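You operate a simulated robot arm through the tools that you are given. There is no shell and no other tool. Be economical: measure what you need, move in short steps, check, and stop when the job is done.

You run a simulated two-armed robot. Do the job below in one go: nothing can be reset, and whatever is moved stays where it is left.

Task
Put the 84 heater coil from the deck of the lift table on top of the filter cartridge there and the 132 heater coil on the air bench top. Take the black wheel chock and put it in the grey rigging tray. Put one of the hex bolts from the rigging table top on top of the rusty block. Take the round dauber on the rigging table top and put it away on the tool patch of the opener table. Stack the 25 yellow cap from the drawer cabinet worktop on top of the 20 yellow cap. Put the 24 white seal box from the packing table top on top of the brown dark wood block and the 50 white seal box on the plate of the turning stand. Open the right-hand cabinet door, fetch the white banded block and set it on the upper shelf behind the right cabinet door and shut the door again. Take the fuse with the largest size on its label from the top of the steel plates and put it on the marked spot on the opener table. Take the green shim and leave it on the back of the workbench. The order is free. Set down upright: heater coil, black wheel chock.
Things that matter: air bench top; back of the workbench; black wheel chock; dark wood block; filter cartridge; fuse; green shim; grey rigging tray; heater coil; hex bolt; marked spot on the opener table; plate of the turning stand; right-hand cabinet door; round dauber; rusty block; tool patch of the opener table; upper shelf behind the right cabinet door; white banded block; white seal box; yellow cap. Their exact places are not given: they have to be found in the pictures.

The check looks at the end state, three seconds after you hand in, the way a careful person would. Anything else that was tipped, shoved, dropped, spilled or broken makes it a failure. Lids that push on must go on centred and level and be pressed home; caps that screw on are set level and turned clockwise until they are tight.

Robot
Two 7-joint arms with two-finger parallel grippers on one trunk, on a base that drives. Base frame: it is fixed to the floor where the robot stands at the start and does not move with it; the origin is under the middle of the robot, x ahead of it, y to its left, z up. Units: m, rad, N and s.
The left shoulder is at the start at [0.06, 0.143, 0.84], the right one opposite. With the tool pointing down near the work surface each hand reaches from about 0.24 to 0.48 m from the robot's upright axis, wherever it stands, measured 20 degrees to its own side. Places, roughly: air bench top [2.8, 3.4, 0.9]; back of the workbench [2.4, -0.7, 0.9]; black wheel chock (9x6x12 cm) [-0.1, -0.5, 0.2]; dark wood block (6x16x5 cm) [-1.7, -0.5, 0.9]; fuse [4.5, 3.25, 0.5]; green shim [3.5, -0.5, 1]; grey rigging tray (30x17x8 cm) [0.8, -0.4, 0.4]; hex bolt (3x3x6 cm) [0.1, -0.6, 0.8]; hex bolt (3x3x7 cm) [-0.1, -0.7, 0.8]; hex bolt (3x3x8 cm) [-0.3, -0.7, 0.8]; marked spot on the opener table [4.2, 1.8, 0.7]; plate of the turning stand [0.7, 0.2, 0.4]; right-hand cabinet door [4.1, 2.3, 0.4]; round dauber (6x6x5 cm) [-0.4, -0.7, 0.7]; rusty block (6x9x4 cm) [0, -0.7, 0.7]; tool patch of the opener table [4.3, 1.3, 0.7]; upper shelf behind the right cabinet door [4.3, 2.4, 0.4]; white banded block (5x8x5 cm) [4.6, 3.4, 0.4]; white seal box [-1.75, -0.75, 0.75]; yellow cap [-1.25, -0.75, 1]. Payload 1.57 kg a hand.
The TCP of each hand is the grasp point between the finger pads, 0.03 m short of the fingertips. In the tool frame z runs along the fingers and y along their closing line. The gripper opens to 0.11 m. The fingers are 0.024 m wide and 0.012 m thick; the gripper's body (0.048 by 0.112 m) begins 0.078 m behind the TCP.
Orientation is that of the tool frame in the base frame, as [roll, pitch, yaw] about the fixed x, y, z axes, in that order (R = Rz(yaw) Ry(pitch) Rx(roll)). With the fingers straight down and closing along the base's y, the tool's x points along the base's -x, its y along +y and its z along -z.

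Tools
- The arms move only by the tool play_rows. It takes "left_commands", "right_commands" or both (then of equal length, played together; a hand with none holds still); each is a list of rows, each a list of 7 numbers: the shift along the tool's x, y, z in cm, then the turn, a rotation vector about the tool's x, y, z in rad, then the gripper command, from -1 (fully open) to 1 (shut), values between in proportion. In form: [[dx, dy, dz, wx, wy, wz, hand], ...]. A call has 1 to 8 rows; each row shifts and turns the commanded pose from where the row before left it, along the tool's axes as they then stand. A row lasts 0.2 s, in which the tool goes at most 0.05 m and 0.15 rad; a call with a longer step from one row to the next is refused whole, and so is a gripper value outside its range. Where a pose cannot be reached the arm comes as near as it can. A force on the tool above 40 N (or 10 N above the force at the start of the call, whichever is more), or a blocked arm, ends the call early, and 0.2 s more pass. Each finger travels about 0.045 m/s and halts on what it meets, pressing with about 25 N; the grip force reading is that of the motor and also rises with nothing between the fingers. The clock runs only during rows and for 0.2 s after the last one: add rows that do not move to give the fingers time. The reply holds the time, the measured pose of the TCP, the force on the tool along the base axes, the opening and the grip force, in the units named above and with some noise, with the torque about the TCP (base axes, N m) and any sound that the robot's microphone picked up.
- Cameras (640 x 400 px; columns grow to the right, rows downward): "scene" is now at [0.0033, -0.0536, 1.4315]; the picture's right is [-0.84, -0.54, 0.00], its down [-0.48, 0.75, -0.46] and it looks along [0.25, -0.39, -0.89] (base axes); focal length 255 px, centre (320, 200). "left" rides on the left gripper at [0.07, -0.016, -0.141] in its tool frame; the picture's right is [0.23, 0.97, 0.00], its down [-0.85, 0.20, -0.48] and it looks along [-0.47, 0.11, 0.88] (tool axes); focal length 222 px, centre (320, 200). "right" rides on the right gripper at [0.07, 0.016, -0.141] in its tool frame; the picture's right is [-0.23, 0.97, 0.00], its down [-0.86, -0.20, -0.48] and it looks along [-0.47, -0.11, 0.88] (tool axes); focal length 222 px, centre (320, 200).
- grab_frame(camera): a new picture of that camera. No time passes.
- raise_lower(by): slides the trunk up (or, below 0, down) by that many m; the arms and the scene camera ride with it, the base frame stays. It gives what a move gives, with no picture.
- steer(legs): drives the robot by 1 to 6 legs, each [ahead, left, turn to the left] in m, m and rad, along the robot's own axes; the way and the turn of a leg run together, so that a leg with both is an arc; at most 1.5 m and 3.142 rad a leg. The arms and the cameras ride along, it lands a little off, and it stops where it bumps. It gives what a move gives.
- head_to(pan, tilt): turns the head with the scene camera to pan (to the left, within 1.501 rad either way) and tilt (down, from -0.506 to 1.204), counted from straight ahead of the robot. It gives what a move gives.
- probe_pixels(camera, pixels): for up to 12 pixels [column, row] of the newest picture of that camera ("zoom" is the newest enlarged one), the place [x, y, z] in the base frame of the surface seen there, good to about 0.003 m. No time passes.
- close_up(camera, box): a new picture of the part [left, top, right, bottom] of that camera's present view, enlarged. No time passes.
- hand_in(): hands the job in; it is judged then, once.

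Go step by step. Measure first, check grasps and placings, and put right what went wrong. The budget is 378 turns and 344 pictures, counting those below and the enlarged ones. Unless the task says otherwise, let go and move clear before handing in, and close with one line.

The tools are called as name(argument=value, ...) on one line, values as JSON. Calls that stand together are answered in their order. play_rows: Moves the arms, as the interface text tells. Its arguments: {"type":"object","properties":{"left_commands":{"type":"array"},"right_commands":{"type":"array"}},"required":[]} The other tools are called the same way: raise_lower (by) slides the trunk up or down; steer (legs) drives the base; head_to (pan, tilt) turns the head that bears the scene camera; grab_frame (camera) takes a picture; probe_pixels (camera, pixels) gives the place of the surface under pixels of a picture; close_up (camera, box) takes an enlarged picture of a part of a camera's view; hand_in () hands the job in.

At the start:

```text
time: 0.0
left_tcp_pos: [0.459, -0.0456, 1.0046]
left_orientation: [-3.141, -0.001, -3.141]
left_force: [-0.6, -0.6, -0.9]
left_ft_torque: [0.0, -0.01, 0.0]
left_finger_gap: 0.1099
left_finger_force: 0.0
right_tcp_pos: [0.4175, -0.4827, 0.9721]
right_orientation: [3.141, -0.001, 3.141]
right_force: [0.1, -0.2, -0.9]
right_ft_torque: [-0.02, 0.01, 0.0]
right_finger_gap: 0.1101
right_finger_force: 0.1
trunk travel left (down, up): [-0.438, 0.152]
robot x, y, heading: [-0.0014, -0.0007, 0.002]
head pan, tilt: [-1.0, 1.089]
```

scene: 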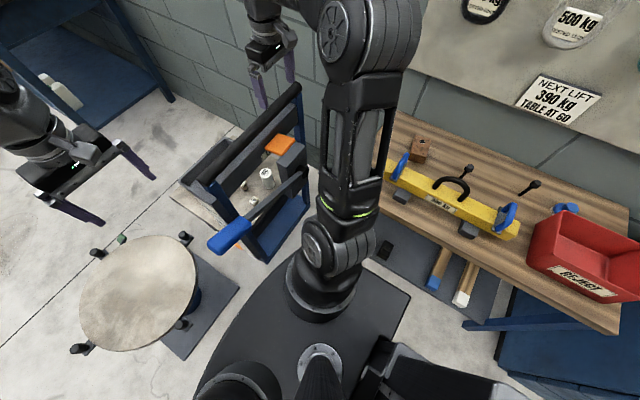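
right: 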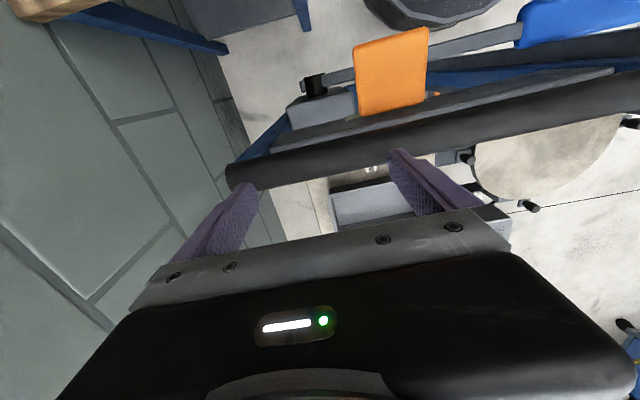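
left: 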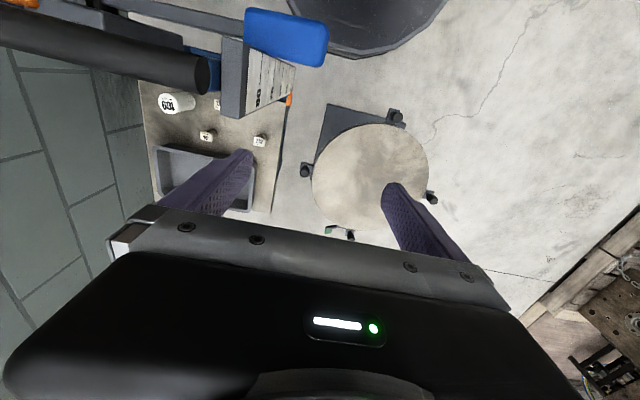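

The first picture shows the rigging table on the right with wooden top (bolts, red bin), a lift table with small parts, and the round turning stand. I'll survey the surroundings with the head.

head_to(pan=-1.5, tilt=0.8)

grab_frame(camera="scene")

head_to(pan=-0.5, tilt=0.6)

grab_frame(camera="scene")

head_to(pan=0.5, tilt=0.3)

grab_frame(camera="scene")

```text
time: 0.9
left_tcp_pos: [0.4585, -0.0453, 1.005]
left_orientation: [-3.141, -0.001, -3.141]
left_force: [0.0, -0.2, -0.9]
left_ft_torque: [-0.03, 0.0, 0.01]
left_finger_gap: 0.11
left_finger_force: 0.1
right_tcp_pos: [0.4177, -0.4829, 0.9722]
right_orientation: [-3.141, -0.001, 3.141]
right_force: [0.5, -0.4, -0.4]
right_ft_torque: [0.03, -0.02, -0.02]
right_finger_gap: 0.11
right_finger_force: 0.0
trunk travel left (down, up): [-0.438, 0.152]
robot x, y, heading: [0.0005, 0.0046, -0.002]
head pan, tilt: [-1.499, 0.799]
```

```text
340 pictures are left
```

scene: 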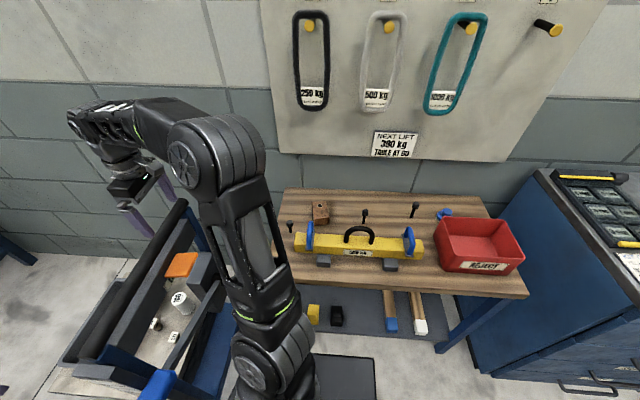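

```text
time: 2.2
left_tcp_pos: [0.4598, -0.0463, 1.0057]
left_orientation: [3.14, 0.001, 3.141]
left_force: [0.4, -0.1, 0.4]
left_ft_torque: [0.0, 0.0, -0.01]
left_finger_gap: 0.11
left_finger_force: 0.0
right_tcp_pos: [0.417, -0.4826, 0.9713]
right_orientation: [3.141, 0.0, -3.141]
right_force: [0.1, 0.2, 0.1]
right_ft_torque: [0.01, 0.02, -0.03]
right_finger_gap: 0.1102
right_finger_force: 0.0
trunk travel left (down, up): [-0.438, 0.152]
robot x, y, heading: [0.0023, 0.0011, 0.0]
head pan, tilt: [-0.499, 0.6]
```

```text
339 pictures are left
```

scene: 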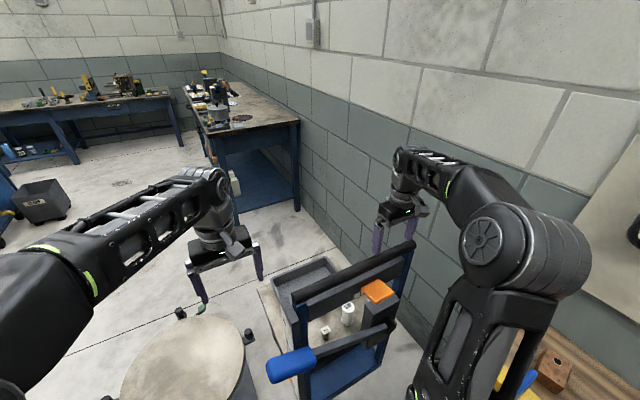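

```text
time: 3.5
left_tcp_pos: [0.4597, -0.0454, 1.0047]
left_orientation: [-3.141, 0.0, 3.141]
left_force: [0.5, 0.5, 0.1]
left_ft_torque: [-0.01, -0.01, -0.05]
left_finger_gap: 0.1102
left_finger_force: 0.2
right_tcp_pos: [0.4173, -0.4832, 0.9722]
right_orientation: [3.141, 0.001, 3.141]
right_force: [-0.5, -0.2, 0.0]
right_ft_torque: [0.02, 0.03, 0.01]
right_finger_gap: 0.1098
right_finger_force: 0.0
trunk travel left (down, up): [-0.438, 0.152]
robot x, y, heading: [0.0006, 0.0003, 0.006]
head pan, tilt: [0.499, 0.3]
```

```text
338 pictures are left
```

scene: 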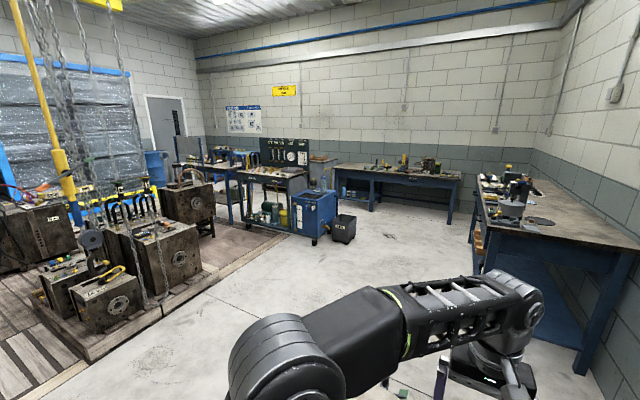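

The room is a workshop; the lift table/rail fixture is just right-ahead. I'll zoom on its deck via the left hand camera and on the rigging table by scene.

close_up(camera="left", box=[100, 40, 440, 250])

head_to(pan=-1.5, tilt=0.9)

close_up(camera="scene", box=[270, 120, 540, 320])

close_up(camera="scene", box=[0, 150, 270, 350])

```text
1.88 times, centred on (270, 145) of left
```

zoom: 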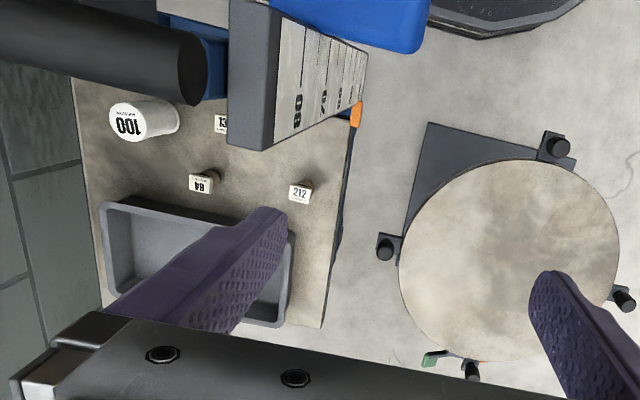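

```text
time: 5.4
left_tcp_pos: [0.4588, -0.0453, 1.0058]
left_orientation: [3.141, 0.0, -3.141]
left_force: [0.7, 0.5, 0.3]
left_ft_torque: [0.0, 0.02, 0.04]
left_finger_gap: 0.1099
left_finger_force: 0.0
right_tcp_pos: [0.4165, -0.4827, 0.9722]
right_orientation: [3.141, 0.0, -3.141]
right_force: [0.1, 0.3, 0.0]
right_ft_torque: [-0.03, -0.01, 0.0]
right_finger_gap: 0.1099
right_finger_force: 0.1
trunk travel left (down, up): [-0.438, 0.152]
robot x, y, heading: [0.0017, -0.0009, 0.004]
head pan, tilt: [-1.499, 0.901]
```

```text
2.00 times, centred on (405, 220) of scene
```

zoom: 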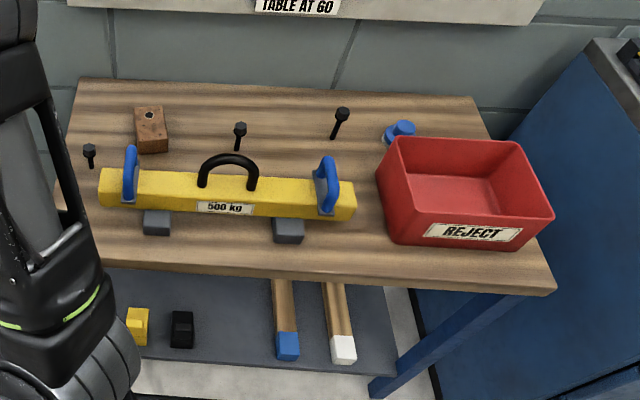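

```text
2.00 times, centred on (135, 250) of scene
```

zoom: 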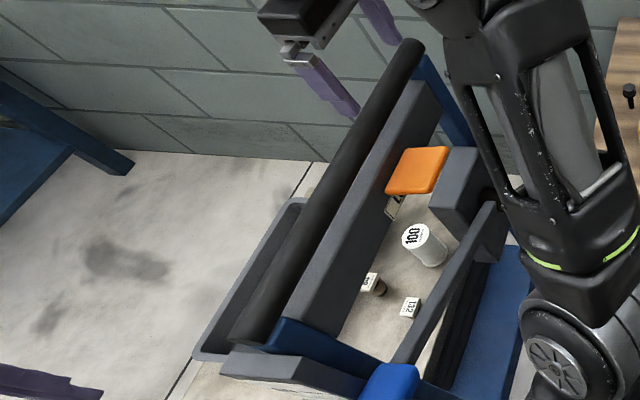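

The heater coils 84, 132 and the 100 cylinder sit on the lift deck beyond a rail. Probing positions.

probe_pixels(camera="zoom", pixels=[[420, 232], [435, 262], [368, 278], [378, 290], [409, 305], [410, 175], [405, 50], [250, 325], [220, 350], [365, 160], [470, 170], [390, 385]])

grab_frame(camera="left")

probe_pixels(camera="left", pixels=[[165, 100], [190, 103], [206, 134], [217, 106], [258, 139], [150, 190], [150, 155], [262, 190], [360, 180], [200, 75], [240, 90], [285, 40]])

```text
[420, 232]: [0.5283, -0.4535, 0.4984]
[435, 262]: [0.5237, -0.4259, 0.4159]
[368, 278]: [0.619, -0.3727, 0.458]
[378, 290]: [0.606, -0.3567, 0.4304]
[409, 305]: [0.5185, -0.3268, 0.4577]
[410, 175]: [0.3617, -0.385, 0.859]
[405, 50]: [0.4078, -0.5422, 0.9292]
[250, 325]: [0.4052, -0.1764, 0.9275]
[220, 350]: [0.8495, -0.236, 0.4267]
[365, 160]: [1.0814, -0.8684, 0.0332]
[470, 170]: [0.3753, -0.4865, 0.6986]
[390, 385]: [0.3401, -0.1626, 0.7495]
```

```text
334 pictures are left
```

left: 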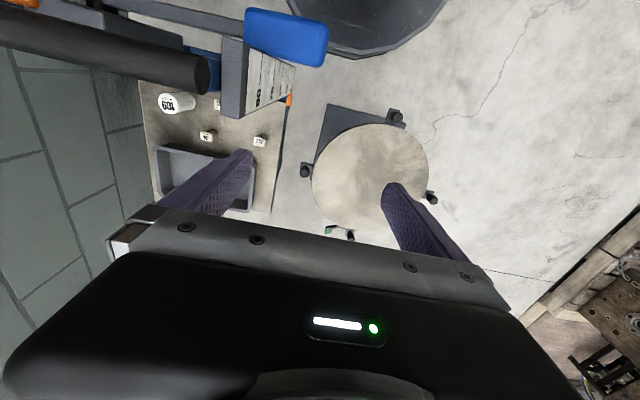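

```text
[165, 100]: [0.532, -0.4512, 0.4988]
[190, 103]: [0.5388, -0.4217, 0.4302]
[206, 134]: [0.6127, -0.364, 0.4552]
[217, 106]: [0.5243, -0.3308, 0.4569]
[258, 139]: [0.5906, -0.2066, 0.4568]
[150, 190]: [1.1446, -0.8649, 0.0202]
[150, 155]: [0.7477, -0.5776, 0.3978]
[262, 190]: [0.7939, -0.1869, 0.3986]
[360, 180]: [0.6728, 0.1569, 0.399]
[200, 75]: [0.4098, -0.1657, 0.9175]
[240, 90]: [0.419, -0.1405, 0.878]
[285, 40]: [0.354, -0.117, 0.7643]
```

The deck is at z≈0.398, the push bar at z≈0.93 near x=0.41. I'll raise the trunk to clear it and turn to face the rigging table.

raise_lower(by=0.15)

steer(legs=[[0, 0, -1.571]])

head_to(pan=0, tilt=0.9)

grab_frame(camera="scene")

```text
time: 7.2
left_tcp_pos: [0.4584, -0.0444, 1.1555]
left_orientation: [-3.141, 0.001, 3.141]
left_force: [-0.1, -0.1, 0.2]
left_ft_torque: [-0.03, 0.0, 0.02]
left_finger_gap: 0.1101
left_finger_force: 0.0
right_tcp_pos: [0.4168, -0.4824, 1.1222]
right_orientation: [3.141, -0.002, 3.141]
right_force: [0.1, 0.0, 0.0]
right_ft_torque: [-0.01, 0.02, 0.0]
right_finger_gap: 0.11
right_finger_force: 0.1
trunk travel left (down, up): [-0.588, 0.002]
robot x, y, heading: [-0.0002, 0.0051, -0.001]
head pan, tilt: [-1.499, 0.901]
```

```text
time: 11.4
left_tcp_pos: [-0.0478, -0.4588, 1.156]
left_orientation: [3.141, 0.002, 1.567]
left_force: [0.7, 1.3, -0.4]
left_ft_torque: [-0.01, -0.02, 0.05]
left_finger_gap: 0.1101
left_finger_force: 0.0
right_tcp_pos: [-0.4849, -0.4149, 1.1221]
right_orientation: [-3.14, -0.001, 1.567]
right_force: [-0.7, -0.6, 0.4]
right_ft_torque: [-0.01, -0.01, 0.01]
right_finger_gap: 0.1101
right_finger_force: 0.0
trunk travel left (down, up): [-0.588, 0.002]
robot x, y, heading: [0.0034, 0.0025, -1.575]
head pan, tilt: [-1.499, 0.901]
```

```text
time: 13.0
left_tcp_pos: [-0.0477, -0.4585, 1.1559]
left_orientation: [-3.141, 0.001, 1.566]
left_force: [-0.3, 0.6, -0.1]
left_ft_torque: [0.0, 0.0, 0.07]
left_finger_gap: 0.11
left_finger_force: 0.1
right_tcp_pos: [-0.4849, -0.4156, 1.1218]
right_orientation: [-3.141, 0.0, 1.567]
right_force: [0.5, 0.9, 0.8]
right_ft_torque: [-0.03, 0.02, 0.01]
right_finger_gap: 0.1102
right_finger_force: 0.0
trunk travel left (down, up): [-0.588, 0.002]
robot x, y, heading: [0.0009, -0.0002, -1.574]
head pan, tilt: [0.0, 0.901]
```

```text
333 pictures are left
```

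scene: 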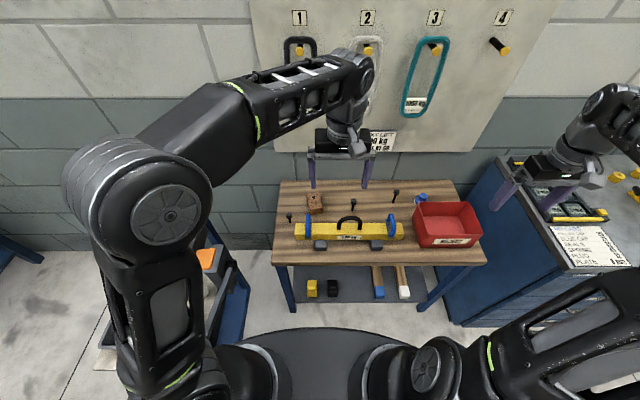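

Now the whole rigging table is visible. Zooming onto it and probing.

close_up(camera="scene", box=[265, 170, 495, 310])

probe_pixels(camera="zoom", pixels=[[140, 80], [140, 105], [66, 130], [66, 145], [245, 93], [367, 60], [435, 75], [432, 92], [133, 320], [190, 322], [235, 140], [300, 258]])

close_up(camera="scene", box=[270, 180, 450, 250])

```text
2.78 times, centred on (380, 240) of scene
```

zoom: 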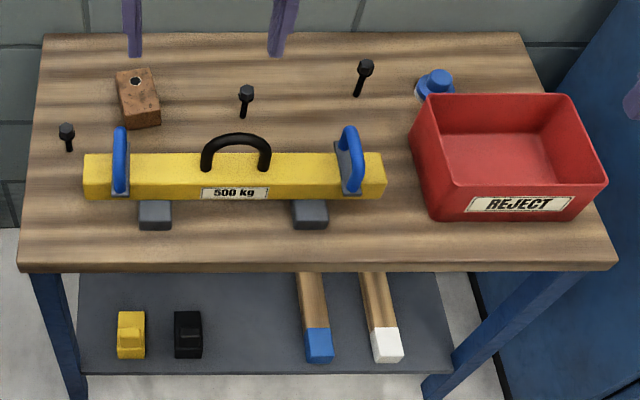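

```text
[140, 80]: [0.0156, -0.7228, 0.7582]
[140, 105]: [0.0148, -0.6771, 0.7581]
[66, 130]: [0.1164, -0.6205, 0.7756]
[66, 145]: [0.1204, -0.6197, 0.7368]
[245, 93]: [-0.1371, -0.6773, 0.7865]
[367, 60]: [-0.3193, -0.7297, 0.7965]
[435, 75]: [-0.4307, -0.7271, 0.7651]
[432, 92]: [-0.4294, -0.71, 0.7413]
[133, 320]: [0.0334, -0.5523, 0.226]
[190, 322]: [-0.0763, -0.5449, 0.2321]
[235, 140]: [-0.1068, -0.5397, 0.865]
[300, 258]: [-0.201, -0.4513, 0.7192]
```

```text
3.56 times, centred on (360, 215) of scene
```

zoom: 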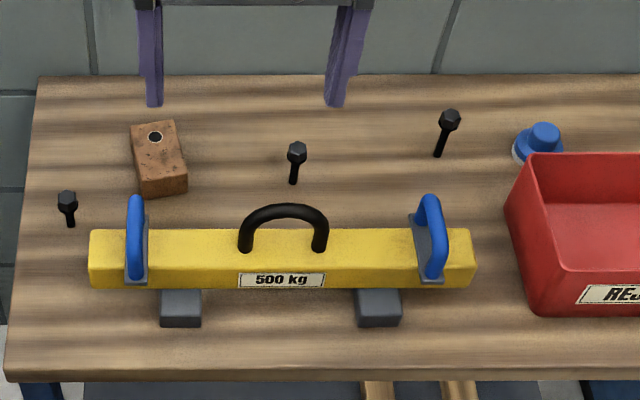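

Bolts stand upright around the rusty block; table top z≈0.72. I'll check the base's front edge clearance and a hand-camera view of the bolt.

probe_pixels(camera="scene", pixels=[[320, 331], [320, 345], [260, 345], [300, 303], [380, 265], [380, 302]])

grab_frame(camera="left")

grab_frame(camera="right")

```text
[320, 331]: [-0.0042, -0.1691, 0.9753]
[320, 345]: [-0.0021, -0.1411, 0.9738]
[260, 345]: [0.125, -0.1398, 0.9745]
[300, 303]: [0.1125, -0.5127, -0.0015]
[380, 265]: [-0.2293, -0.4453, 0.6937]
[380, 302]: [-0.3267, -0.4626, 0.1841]
```

```text
330 pictures are left
```

left: 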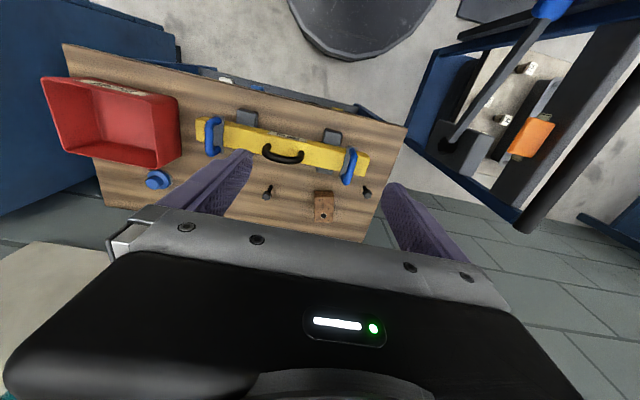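

```text
329 pictures are left
```

right: 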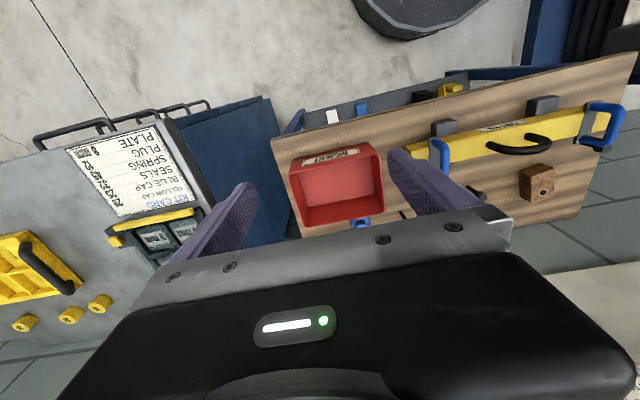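

The base disc's front edge shows at (365,58) in the left picture; probe that and the table's front.

probe_pixels(camera="left", pixels=[[350, 55], [350, 62], [290, 5], [432, 5], [268, 190], [323, 205], [366, 189], [322, 216], [157, 180], [250, 85]])

close_up(camera="left", box=[240, 160, 400, 250])

```text
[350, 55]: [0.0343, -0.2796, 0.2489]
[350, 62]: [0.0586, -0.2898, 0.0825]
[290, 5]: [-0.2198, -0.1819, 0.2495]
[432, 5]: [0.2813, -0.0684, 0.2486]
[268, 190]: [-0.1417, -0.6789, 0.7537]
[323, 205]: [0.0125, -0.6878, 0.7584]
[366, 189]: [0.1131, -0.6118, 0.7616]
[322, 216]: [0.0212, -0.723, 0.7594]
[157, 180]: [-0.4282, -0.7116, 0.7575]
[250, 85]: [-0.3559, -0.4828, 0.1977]
```

```text
4.00 times, centred on (320, 205) of left
```

zoom: 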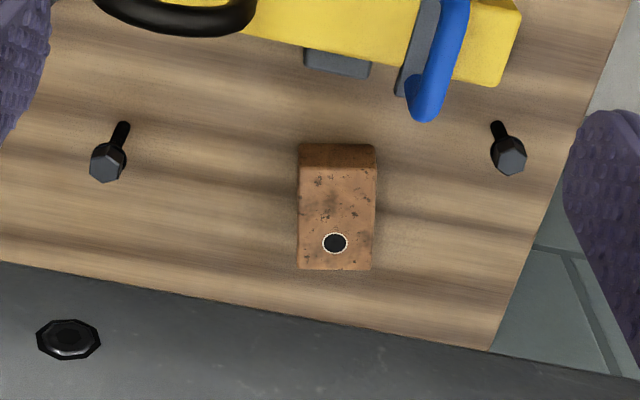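

Base radius ≈0.29 m vs shelf front y≈-0.46, so 0.1 m ahead is safe. Driving forward.

steer(legs=[[0.1, 0, 0]])

grab_frame(camera="left")

grab_frame(camera="right")

```text
time: 14.1
left_tcp_pos: [-0.0481, -0.5607, 1.1551]
left_orientation: [3.139, 0.001, 1.566]
left_force: [0.2, -0.7, -0.4]
left_ft_torque: [0.04, -0.03, -0.01]
left_finger_gap: 0.11
left_finger_force: 0.0
right_tcp_pos: [-0.4857, -0.5165, 1.1203]
right_orientation: [3.141, -0.001, 1.566]
right_force: [0.8, 0.1, 0.2]
right_ft_torque: [0.03, -0.05, 0.01]
right_finger_gap: 0.1099
right_finger_force: 0.1
trunk travel left (down, up): [-0.588, 0.002]
robot x, y, heading: [-0.0028, -0.1014, -1.579]
head pan, tilt: [0.0, 0.901]
```

```text
327 pictures are left
```

left: 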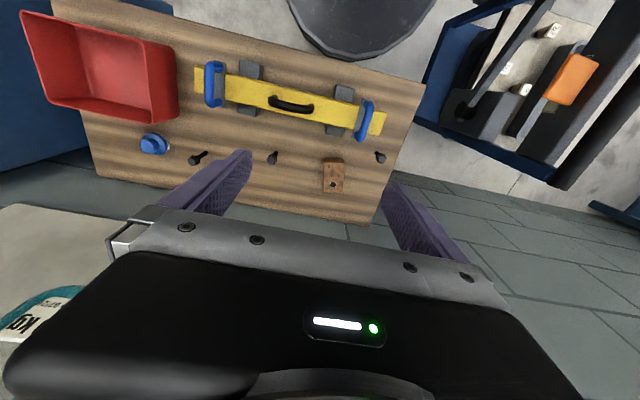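

```text
326 pictures are left
```

right: 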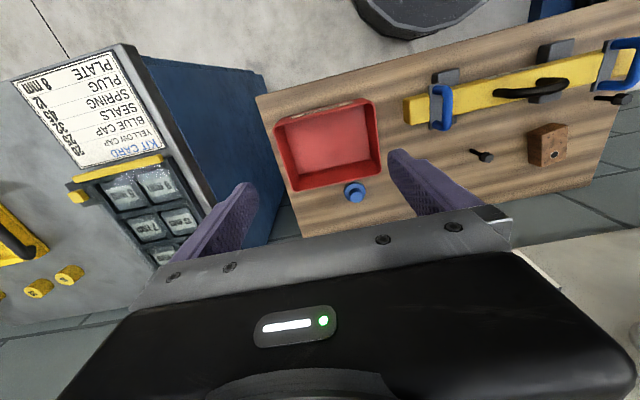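

Moving the left hand above the middle bolt near (-0.139,-0.678).

play_rows(left_commands=[[-3.9, -3.03, 0, 0, 0, 0, 0], [-3.9, -3.03, 0, 0, 0, 0, 0], [-3.9, -3.03, 0, 0, 0, 0, 0], [0, 0, 4.8, 0, 0, 0, 0], [0, 0, 4.8, 0, 0, 0, 0], [0, 0, 4.8, 0, 0, 0, 0], [0, 0, 4.8, 0, 0, 0, 0], [0, 0, 4, 0, 0, 0, 0]])

grab_frame(camera="left")

```text
time: 15.9
left_tcp_pos: [-0.0567, -0.5696, 0.9211]
left_orientation: [-3.14, 0.003, 1.566]
left_force: [-0.2, 0.0, 0.6]
left_ft_torque: [0.02, 0.01, -0.01]
left_finger_gap: 0.0549
left_finger_force: 0.1
left hand out of reach, approached as far as the arm can: row 1, 2, 3
right_tcp_pos: [-0.4856, -0.5154, 1.1208]
right_orientation: [3.141, 0.001, 1.566]
right_force: [0.4, 0.7, 0.1]
right_ft_torque: [0.02, -0.01, -0.03]
right_finger_gap: 0.1099
right_finger_force: 0.0
trunk travel left (down, up): [-0.588, 0.002]
robot x, y, heading: [0.0001, -0.0993, -1.574]
head pan, tilt: [0.0, 0.901]
```

```text
325 pictures are left
```

left: 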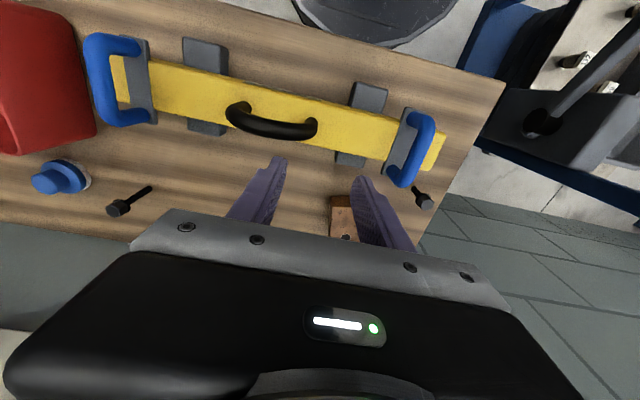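

High up it was out of reach; now lower at z=0.92, move laterally.

play_rows(left_commands=[[-3.6, -2.75, 0, 0, 0, 0, 0], [-3.6, -2.75, 0, 0, 0, 0, 0], [-3.6, -2.75, 0, 0, 0, 0, 0], [0, 0, 0, 0, 0, 0, 0]])

grab_frame(camera="left")

```text
time: 16.9
left_tcp_pos: [-0.1406, -0.6757, 0.9235]
left_orientation: [-3.141, -0.001, 1.565]
left_force: [0.2, 0.9, -0.4]
left_ft_torque: [-0.05, 0.02, -0.02]
left_finger_gap: 0.0549
left_finger_force: 0.1
right_tcp_pos: [-0.4829, -0.5151, 1.122]
right_orientation: [-3.141, 0.0, 1.565]
right_force: [0.0, -0.4, -0.5]
right_ft_torque: [-0.01, -0.01, 0.03]
right_finger_gap: 0.1101
right_finger_force: 0.0
trunk travel left (down, up): [-0.588, 0.002]
robot x, y, heading: [-0.0003, -0.1022, -1.575]
head pan, tilt: [0.0, 0.901]
```

```text
324 pictures are left
```

left: 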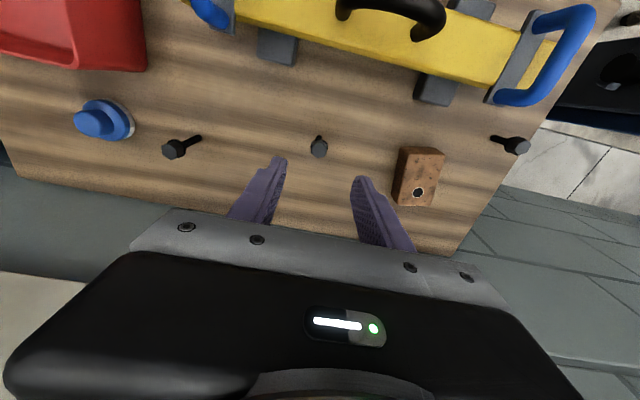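

Bolt head at (319,149); probing head and block from here.

probe_pixels(camera="left", pixels=[[319, 150], [313, 149], [325, 149], [319, 139], [417, 193], [418, 170], [401, 178], [438, 181], [423, 153], [415, 206], [390, 210], [95, 123]])

close_up(camera="left", box=[280, 120, 460, 232])

```text
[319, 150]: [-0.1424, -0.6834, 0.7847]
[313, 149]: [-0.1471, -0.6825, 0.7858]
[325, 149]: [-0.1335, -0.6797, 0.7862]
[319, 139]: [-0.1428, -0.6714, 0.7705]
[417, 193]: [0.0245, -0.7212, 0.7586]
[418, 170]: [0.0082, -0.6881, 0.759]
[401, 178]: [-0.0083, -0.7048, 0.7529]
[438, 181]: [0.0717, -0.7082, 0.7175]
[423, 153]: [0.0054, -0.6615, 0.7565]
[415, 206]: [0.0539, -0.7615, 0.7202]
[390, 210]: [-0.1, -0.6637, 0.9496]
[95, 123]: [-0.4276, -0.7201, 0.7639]
```

```text
3.56 times, centred on (370, 176) of left
```

zoom: 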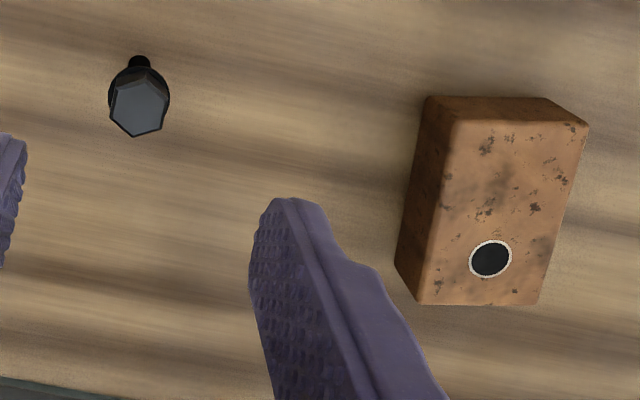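

Head centre ≈(-0.141,-0.680), hole in block is only a surface mark. Descending to z≈0.775 and closing.

play_rows(left_commands=[[-0.4, 0, 4.9, 0, 0, 0, 0], [0, 0, 5, 0, 0, 0, 0], [0, 0, 4.9, 0, 0, 0, 0], [0, 0, 0, 0, 0, 0, 1], [0, 0, 0, 0, 0, 0, 1], [0, 0, 0, 0, 0, 0, 1], [0, 0, 0, 0, 0, 0, 1]])

grab_frame(camera="left")

```text
time: 18.5
left_tcp_pos: [-0.1416, -0.6778, 0.7763]
left_orientation: [-3.14, 0.0, 1.567]
left_force: [0.5, -0.8, 0.4]
left_ft_torque: [0.02, 0.01, -0.02]
left_finger_gap: 0.0202
left_finger_force: 24.8
right_tcp_pos: [-0.4852, -0.5146, 1.1223]
right_orientation: [3.139, -0.001, 1.565]
right_force: [0.8, -0.4, -0.2]
right_ft_torque: [0.0, 0.02, 0.0]
right_finger_gap: 0.1101
right_finger_force: 0.0
trunk travel left (down, up): [-0.588, 0.002]
robot x, y, heading: [-0.0051, -0.1025, -1.58]
head pan, tilt: [0.0, 0.901]
```

```text
322 pictures are left
```

left: 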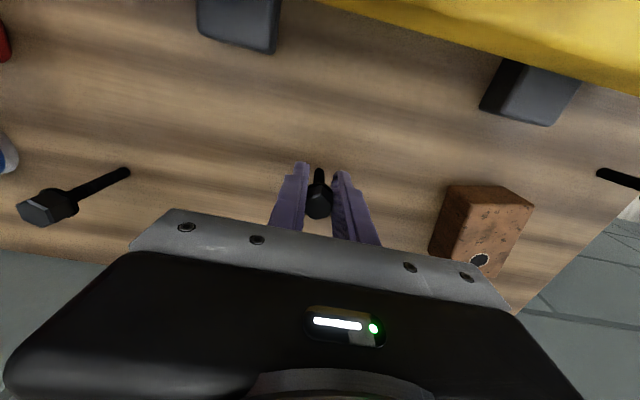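

Bolt gripped (gap 0.020). Lift, carry to the block centre and hover.

play_rows(left_commands=[[0, 0, -4.2, 0, 0, 0, 1], [0, 0, -4.2, 0, 0, 0, 1], [0, 3.8, 0, 0, 0, 0, 1], [-0.6, 3.8, 0, 0, 0, 0, 1], [-0.6, 3.8, 0, 0, 0, 0, 1], [0, 3.7, 0, 0, 0, 0, 1], [0, 0, 3.6, 0, 0, 0, 1], [0, 0, 0, 0, 0, 0, 1]])

grab_frame(camera="left")

close_up(camera="scene", box=[270, 180, 390, 250])

```text
time: 20.3
left_tcp_pos: [0.0104, -0.691, 0.8225]
left_orientation: [-3.14, 0.002, 1.567]
left_force: [-0.4, -0.4, -0.1]
left_ft_torque: [-0.03, -0.01, -0.02]
left_finger_gap: 0.0202
left_finger_force: 25.2
right_tcp_pos: [-0.486, -0.5145, 1.1217]
right_orientation: [3.142, -0.001, 1.566]
right_force: [0.2, 0.5, 0.7]
right_ft_torque: [0.0, 0.02, -0.03]
right_finger_gap: 0.1099
right_finger_force: 0.2
trunk travel left (down, up): [-0.588, 0.002]
robot x, y, heading: [0.004, -0.1009, -1.574]
head pan, tilt: [0.0, 0.901]
```

```text
321 pictures are left
```

left: 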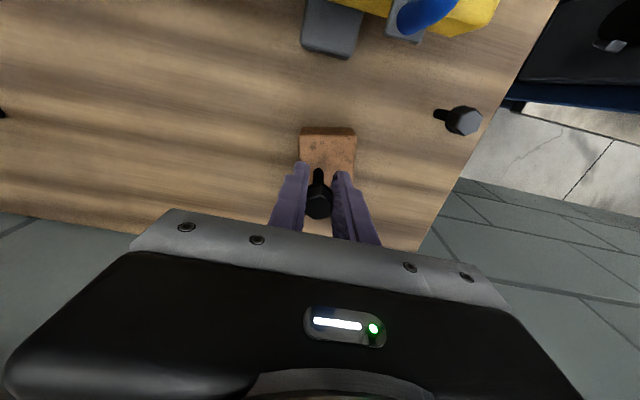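

```text
5.33 times, centred on (330, 215) of scene
```

zoom: 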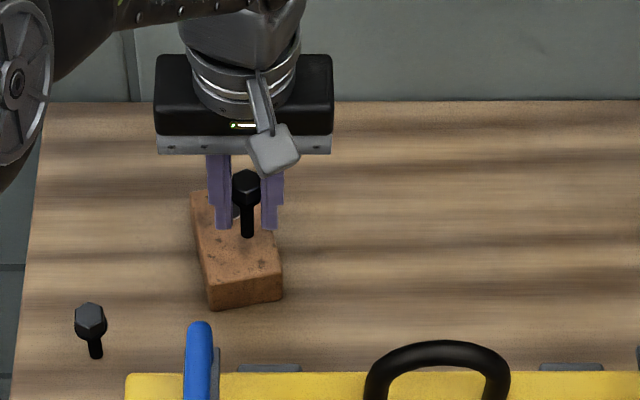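

The bolt is over the block. Lower in small steps to contact.

play_rows(left_commands=[[0, 0, 0.2, 0, 0, 0, 1], [0, 0, 0.2, 0, 0, 0, 1], [0, 0, 0.1, 0, 0, 0, 1], [0, 0, 0.1, 0, 0, 0, 1]])

```text
time: 21.3
left_tcp_pos: [0.009, -0.692, 0.8173]
left_orientation: [3.141, 0.001, 1.565]
left_force: [-0.2, -0.1, -0.3]
left_ft_torque: [0.01, -0.05, -0.01]
left_finger_gap: 0.0199
left_finger_force: 24.7
right_tcp_pos: [-0.4846, -0.5152, 1.1217]
right_orientation: [-3.141, 0.002, 1.566]
right_force: [-0.2, 0.7, 0.2]
right_ft_torque: [0.0, 0.01, 0.0]
right_finger_gap: 0.1098
right_finger_force: 0.1
trunk travel left (down, up): [-0.588, 0.002]
robot x, y, heading: [-0.0019, -0.1017, -1.576]
head pan, tilt: [0.0, 0.901]
```

play_rows(left_commands=[[0, 0, 0.1, 0, 0, 0, 1], [0, 0, 0.1, 0, 0, 0, 1], [0, 0, 0.1, 0, 0, 0, 1]])

```text
time: 22.1
left_tcp_pos: [0.0115, -0.6928, 0.8152]
left_orientation: [-3.14, 0.003, 1.566]
left_force: [2.3, 4.6, 15.2]
left_ft_torque: [0.08, -0.11, 0.01]
left_finger_gap: 0.0203
left_finger_force: 25.6
right_tcp_pos: [-0.4845, -0.5143, 1.1225]
right_orientation: [3.141, 0.001, 1.566]
right_force: [0.6, -0.6, -0.4]
right_ft_torque: [-0.05, 0.03, -0.01]
right_finger_gap: 0.11
right_finger_force: 0.0
trunk travel left (down, up): [-0.588, 0.002]
robot x, y, heading: [-0.002, -0.0996, -1.575]
head pan, tilt: [0.0, 0.901]
```

Contact at 15 N; back off a millimetre, open gently, rise.

play_rows(left_commands=[[0, 0, -0.1, 0, 0, 0, 1], [0, 0, 0, 0, 0, 0, 0.5], [0, 0, 0, 0, 0, 0, 0], [0, 0, 0, 0, 0, 0, -0.2], [0, 0, 0, 0, 0, 0, -0.2], [0, 0, -4, 0, 0, 0, -0.2], [0, 0, -5, 0, 0, 0, -0.2]])

grab_frame(camera="left")

close_up(camera="scene", box=[270, 180, 390, 250])

```text
time: 23.7
left_tcp_pos: [0.0105, -0.6908, 0.9048]
left_orientation: [3.141, 0.0, 1.565]
left_force: [-0.1, 0.5, 0.0]
left_ft_torque: [-0.01, -0.03, -0.04]
left_finger_gap: 0.0661
left_finger_force: 0.0
right_tcp_pos: [-0.4846, -0.5147, 1.1214]
right_orientation: [-3.142, 0.0, 1.565]
right_force: [0.7, -0.7, 0.1]
right_ft_torque: [-0.02, -0.03, -0.03]
right_finger_gap: 0.11
right_finger_force: 0.1
trunk travel left (down, up): [-0.588, 0.002]
robot x, y, heading: [0.0012, -0.102, -1.577]
head pan, tilt: [0.0, 0.901]
```

```text
319 pictures are left
```

left: 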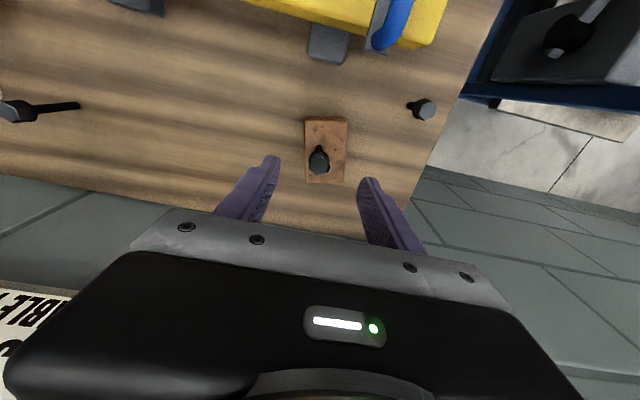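

```text
5.33 times, centred on (330, 215) of scene
```

zoom: 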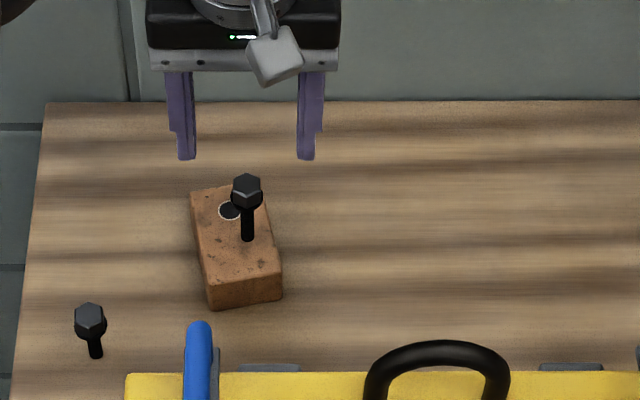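

Bolt stands on the rusty block. Next the black chock on the low shelf: retract both hands, back off and lower the trunk to look underneath.

play_rows(left_commands=[[0, 0, -4, 0, 0, 0, -0.2], [4.8, 0, -2, 0, 0, 0, -0.2], [4.8, 1, 0, 0, 0, 0, -0.2], [4.8, 1, 0, 0, 0, 0, -0.2], [4.8, 1, 0, 0, 0, 0, -0.2], [4.8, 1, 0, 0, 0, 0, -0.2], [0, 0, 0, 0, 0, 0, -0.2]], right_commands=[[4.8, 0, 0, 0, 0, 0, -1], [4.8, 0, 0, 0, 0, 0, -1], [4.8, 0, 0, 0, 0, 0, -1], [4.8, 0, 0, 0, 0, 0, -1], [0, 0, 0, 0, 0, 0, -1], [0, 0, 0, 0, 0, 0, -1], [0, 0, 0, 0, 0, 0, -1]])

steer(legs=[[-0.25, 0, 0]])

raise_lower(by=-0.45)

head_to(pan=0, tilt=0.75)

grab_frame(camera="scene")

```text
refused: row 2 steps farther than a row can; nothing moved
```

```text
time: 25.5
left_tcp_pos: [0.0099, -0.4424, 0.9049]
left_orientation: [-3.14, 0.002, 1.564]
left_force: [-1.2, 0.4, -0.3]
left_ft_torque: [-0.02, 0.0, 0.02]
left_finger_gap: 0.0662
left_finger_force: 0.0
right_tcp_pos: [-0.4846, -0.2647, 1.1232]
right_orientation: [3.14, 0.0, 1.563]
right_force: [0.4, 0.2, 0.8]
right_ft_torque: [-0.01, 0.0, -0.01]
right_finger_gap: 0.1099
right_finger_force: 0.1
trunk travel left (down, up): [-0.588, 0.002]
robot x, y, heading: [0.0013, 0.1486, -1.579]
head pan, tilt: [0.0, 0.901]
```

```text
refused: -0.45 is not a number from -0.4 to 0.4
```

```text
time: 26.2
left_tcp_pos: [0.009, -0.4422, 0.9038]
left_orientation: [3.141, 0.001, 1.564]
left_force: [-0.2, -0.4, 0.8]
left_ft_torque: [0.0, -0.01, 0.0]
left_finger_gap: 0.0662
left_finger_force: 0.1
right_tcp_pos: [-0.4853, -0.2666, 1.1212]
right_orientation: [3.141, 0.0, 1.563]
right_force: [0.4, 1.1, 0.3]
right_ft_torque: [-0.03, -0.01, 0.02]
right_finger_gap: 0.11
right_finger_force: 0.0
trunk travel left (down, up): [-0.588, 0.002]
robot x, y, heading: [-0.0033, 0.1493, -1.571]
head pan, tilt: [0.0, 0.75]
```

```text
317 pictures are left
```

scene: 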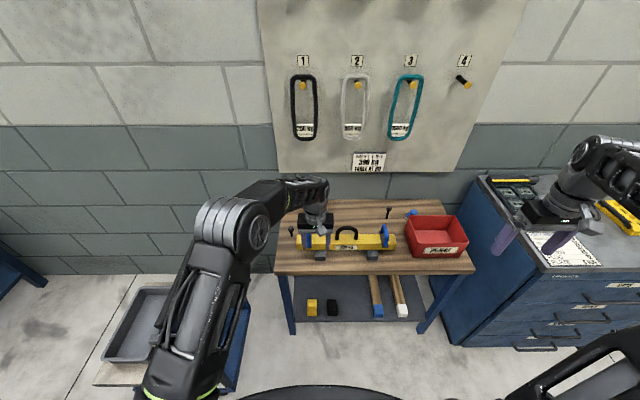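

The play call was refused, but backing off kept clear (fingertips 0.875 above everything on its path). Now retract the left hand and lower the trunk.

play_rows(left_commands=[[4.8, 0, 0, 0, 0, 0, -0.2], [4.8, 0, 0, 0, 0, 0, -0.2], [4.8, 0, 0, 0, 0, 0, -0.2]])

raise_lower(by=-0.35)

grab_frame(camera="scene")

```text
time: 27.0
left_tcp_pos: [0.0101, -0.2985, 0.9059]
left_orientation: [-3.139, 0.003, 1.563]
left_force: [0.1, 0.4, -0.1]
left_ft_torque: [-0.01, -0.04, -0.02]
left_finger_gap: 0.066
left_finger_force: 0.0
right_tcp_pos: [-0.4849, -0.2643, 1.1221]
right_orientation: [-3.142, 0.001, 1.562]
right_force: [0.7, 0.4, -0.7]
right_ft_torque: [-0.03, 0.01, 0.03]
right_finger_gap: 0.1099
right_finger_force: 0.0
trunk travel left (down, up): [-0.588, 0.002]
robot x, y, heading: [0.0022, 0.1465, -1.578]
head pan, tilt: [0.0, 0.75]
```

```text
time: 30.5
left_tcp_pos: [0.0106, -0.2985, 0.5532]
left_orientation: [3.141, 0.0, 1.564]
left_force: [0.7, 0.9, 0.2]
left_ft_torque: [-0.04, 0.01, -0.03]
left_finger_gap: 0.0662
left_finger_force: 0.0
right_tcp_pos: [-0.4843, -0.2664, 0.7717]
right_orientation: [-3.141, -0.001, 1.565]
right_force: [0.2, 0.0, -0.1]
right_ft_torque: [0.01, 0.01, 0.01]
right_finger_gap: 0.11
right_finger_force: 0.0
trunk travel left (down, up): [-0.238, 0.352]
robot x, y, heading: [-0.0012, 0.1449, -1.579]
head pan, tilt: [0.0, 0.75]
```

```text
316 pictures are left
```

scene: 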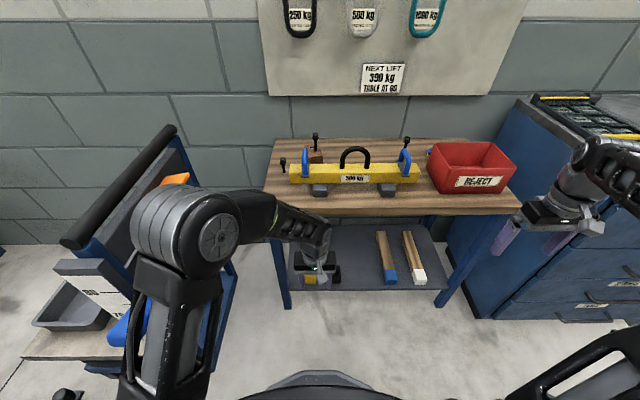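

Tilt the left hand about 45° to look under the table.

play_rows(left_commands=[[0, 0, 0, 0, -0.14, 0, -1], [0, 0, 0, 0, -0.14, 0, -1], [0, 0, 0, 0, -0.14, 0, -1], [0, 0, 0, 0, -0.14, 0, -1], [0, 0, 0, 0, -0.14, 0, -1], [0, 0, 0, 0, -0.085, 0, -1]])

grab_frame(camera="left")

close_up(camera="scene", box=[260, 220, 460, 345])

```text
time: 31.9
left_tcp_pos: [0.0114, -0.2994, 0.5548]
left_orientation: [-3.141, 0.789, 1.566]
left_force: [0.0, -0.1, 0.6]
left_ft_torque: [-0.02, -0.04, -0.01]
left_finger_gap: 0.1098
left_finger_force: 0.0
right_tcp_pos: [-0.4844, -0.2664, 0.7715]
right_orientation: [3.14, 0.0, 1.563]
right_force: [0.5, -0.5, -0.5]
right_ft_torque: [-0.01, -0.02, 0.0]
right_finger_gap: 0.11
right_finger_force: 0.1
trunk travel left (down, up): [-0.238, 0.352]
robot x, y, heading: [0.0031, 0.1467, -1.576]
head pan, tilt: [0.0, 0.75]
```

```text
315 pictures are left
```

left: 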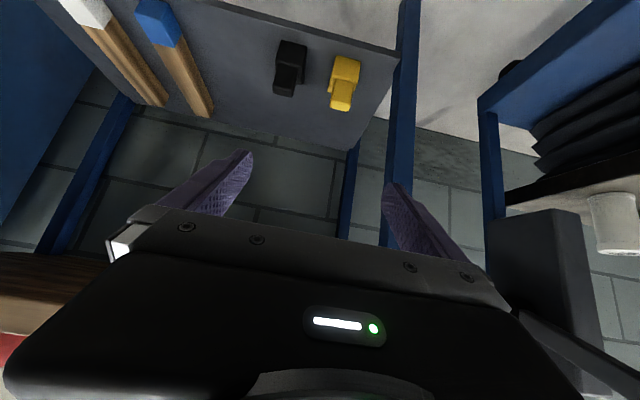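

```text
3.20 times, centred on (360, 282) of scene
```

zoom: 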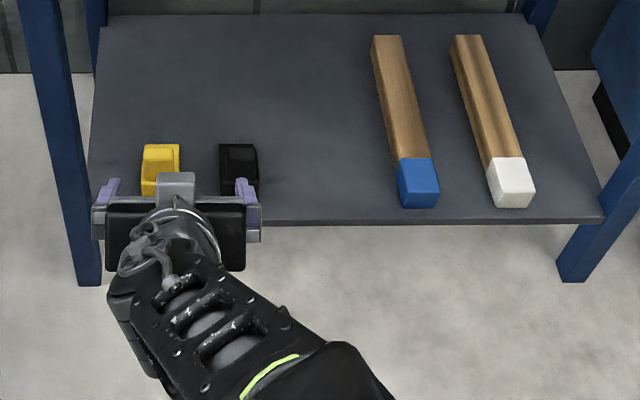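

Now both chocks are visible in the left view at (290,65) and (343,80). Probe and zoom.

probe_pixels(camera="left", pixels=[[292, 44], [281, 50], [304, 50], [288, 66], [286, 78], [283, 92], [297, 92], [340, 75], [335, 60], [340, 100], [350, 150], [405, 130]])

close_up(camera="left", box=[230, 10, 420, 130])

```text
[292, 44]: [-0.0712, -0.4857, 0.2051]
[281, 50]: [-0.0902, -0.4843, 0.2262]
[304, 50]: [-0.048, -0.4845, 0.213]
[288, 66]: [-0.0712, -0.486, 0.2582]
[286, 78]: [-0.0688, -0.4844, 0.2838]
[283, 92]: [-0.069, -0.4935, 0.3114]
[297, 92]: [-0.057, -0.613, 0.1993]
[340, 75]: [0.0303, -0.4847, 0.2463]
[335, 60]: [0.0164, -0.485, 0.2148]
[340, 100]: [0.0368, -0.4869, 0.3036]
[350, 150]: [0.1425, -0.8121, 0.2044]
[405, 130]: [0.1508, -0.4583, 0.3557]
```

```text
3.33 times, centred on (325, 70) of left
```

zoom: 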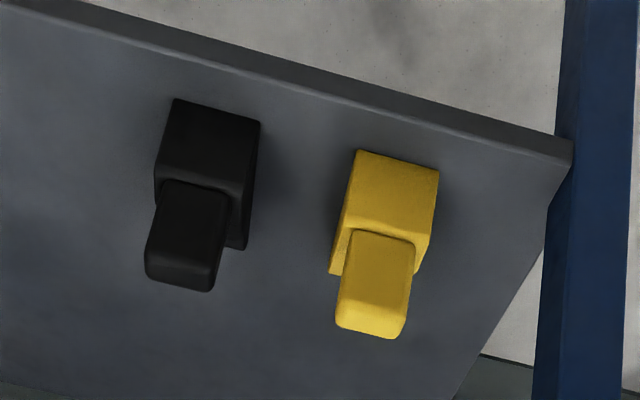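

Chock: front face y≈-0.485, narrower grip on top x≈-0.07, z 0.27–0.315. Drive 8 cm ahead, then approach.

steer(legs=[[0.08, 0, 0]])

play_rows(left_commands=[[2.1, -2.06, 3.4, 0, 0, 0, -0.36], [2.1, -2.06, 3.4, 0, 0, 0, -0.36], [2.1, -2.06, 3.4, 0, 0, 0, -0.36], [2.1, -2.06, 3.4, 0, 0, 0, -0.36], [0, 0, 0, 0, 0, 0, -0.36]])

grab_frame(camera="left")

```text
time: 32.9
left_tcp_pos: [0.0101, -0.3795, 0.5543]
left_orientation: [-3.14, 0.786, 1.564]
left_force: [-0.6, 0.6, -0.1]
left_ft_torque: [-0.02, -0.04, -0.03]
left_finger_gap: 0.1099
left_finger_force: 0.1
right_tcp_pos: [-0.4847, -0.3456, 0.7717]
right_orientation: [3.141, 0.001, 1.563]
right_force: [-0.2, -0.2, -0.2]
right_ft_torque: [0.0, -0.01, -0.02]
right_finger_gap: 0.1097
right_finger_force: 0.0
trunk travel left (down, up): [-0.238, 0.352]
robot x, y, heading: [0.0008, 0.071, -1.581]
head pan, tilt: [0.0, 0.75]
```

```text
time: 34.1
left_tcp_pos: [-0.0725, -0.4154, 0.3993]
left_orientation: [3.141, 0.787, 1.564]
left_force: [0.4, -0.1, -0.5]
left_ft_torque: [0.01, -0.02, 0.04]
left_finger_gap: 0.075
left_finger_force: 0.0
right_tcp_pos: [-0.4851, -0.3464, 0.7722]
right_orientation: [-3.141, 0.0, 1.565]
right_force: [-0.6, 1.0, 0.2]
right_ft_torque: [0.01, 0.01, -0.01]
right_finger_gap: 0.1098
right_finger_force: 0.0
trunk travel left (down, up): [-0.238, 0.352]
robot x, y, heading: [0.0012, 0.0669, -1.575]
head pan, tilt: [0.0, 0.75]
```

```text
312 pictures are left
```

left: 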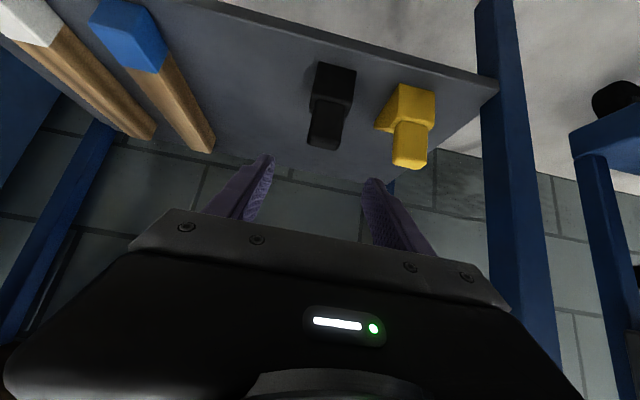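

Checking chock grip pose before the final 14 cm.

probe_pixels(camera="left", pixels=[[309, 130], [340, 132], [324, 143], [325, 120], [316, 85], [352, 85], [330, 105]])

close_up(camera="left", box=[270, 50, 430, 150])

```text
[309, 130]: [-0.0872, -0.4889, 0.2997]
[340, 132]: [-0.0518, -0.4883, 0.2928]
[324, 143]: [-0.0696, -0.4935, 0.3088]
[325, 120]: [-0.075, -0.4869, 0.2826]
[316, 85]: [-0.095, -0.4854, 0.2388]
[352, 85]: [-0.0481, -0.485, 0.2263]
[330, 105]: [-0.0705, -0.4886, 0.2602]
```

```text
4.00 times, centred on (350, 100) of left
```

zoom: 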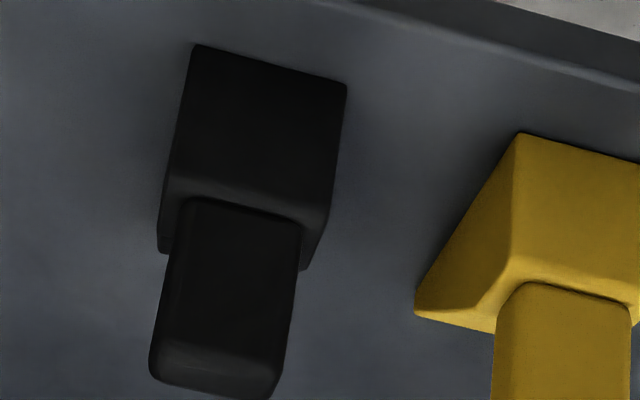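

Grip spans x -0.088…-0.052. Advance along the tool axis and close.

play_rows(left_commands=[[0.2, 0.2, 4.7, 0, 0, 0, -0.36], [0.2, 0, 4.7, 0, 0, 0, -0.36], [0, 0, 4.3, 0, 0, 0, -0.36], [0, 0, 0, 0, 0, 0, 1], [0, 0, 0, 0, 0, 0, 1], [0, 0, 0, 0, 0, 0, 1], [0, 0, 0, 0, 0, 0, 1]])

grab_frame(camera="left")

```text
time: 35.7
left_tcp_pos: [-0.069, -0.5084, 0.3]
left_orientation: [-3.141, 0.785, 1.563]
left_force: [0.4, -1.5, 0.0]
left_ft_torque: [-0.1, -0.01, 0.0]
left_finger_gap: 0.0398
left_finger_force: 25.5
right_tcp_pos: [-0.4853, -0.3469, 0.7719]
right_orientation: [3.141, 0.0, 1.565]
right_force: [-0.4, -0.6, -0.1]
right_ft_torque: [-0.01, -0.01, -0.01]
right_finger_gap: 0.1098
right_finger_force: 0.0
trunk travel left (down, up): [-0.238, 0.352]
robot x, y, heading: [0.0037, 0.0657, -1.581]
head pan, tilt: [0.0, 0.75]
```

```text
310 pictures are left
```

left: 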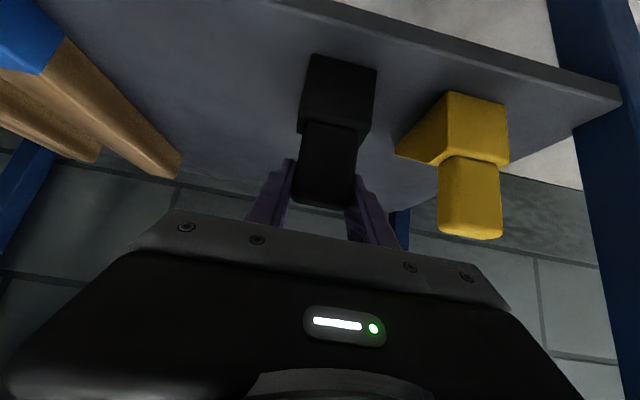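

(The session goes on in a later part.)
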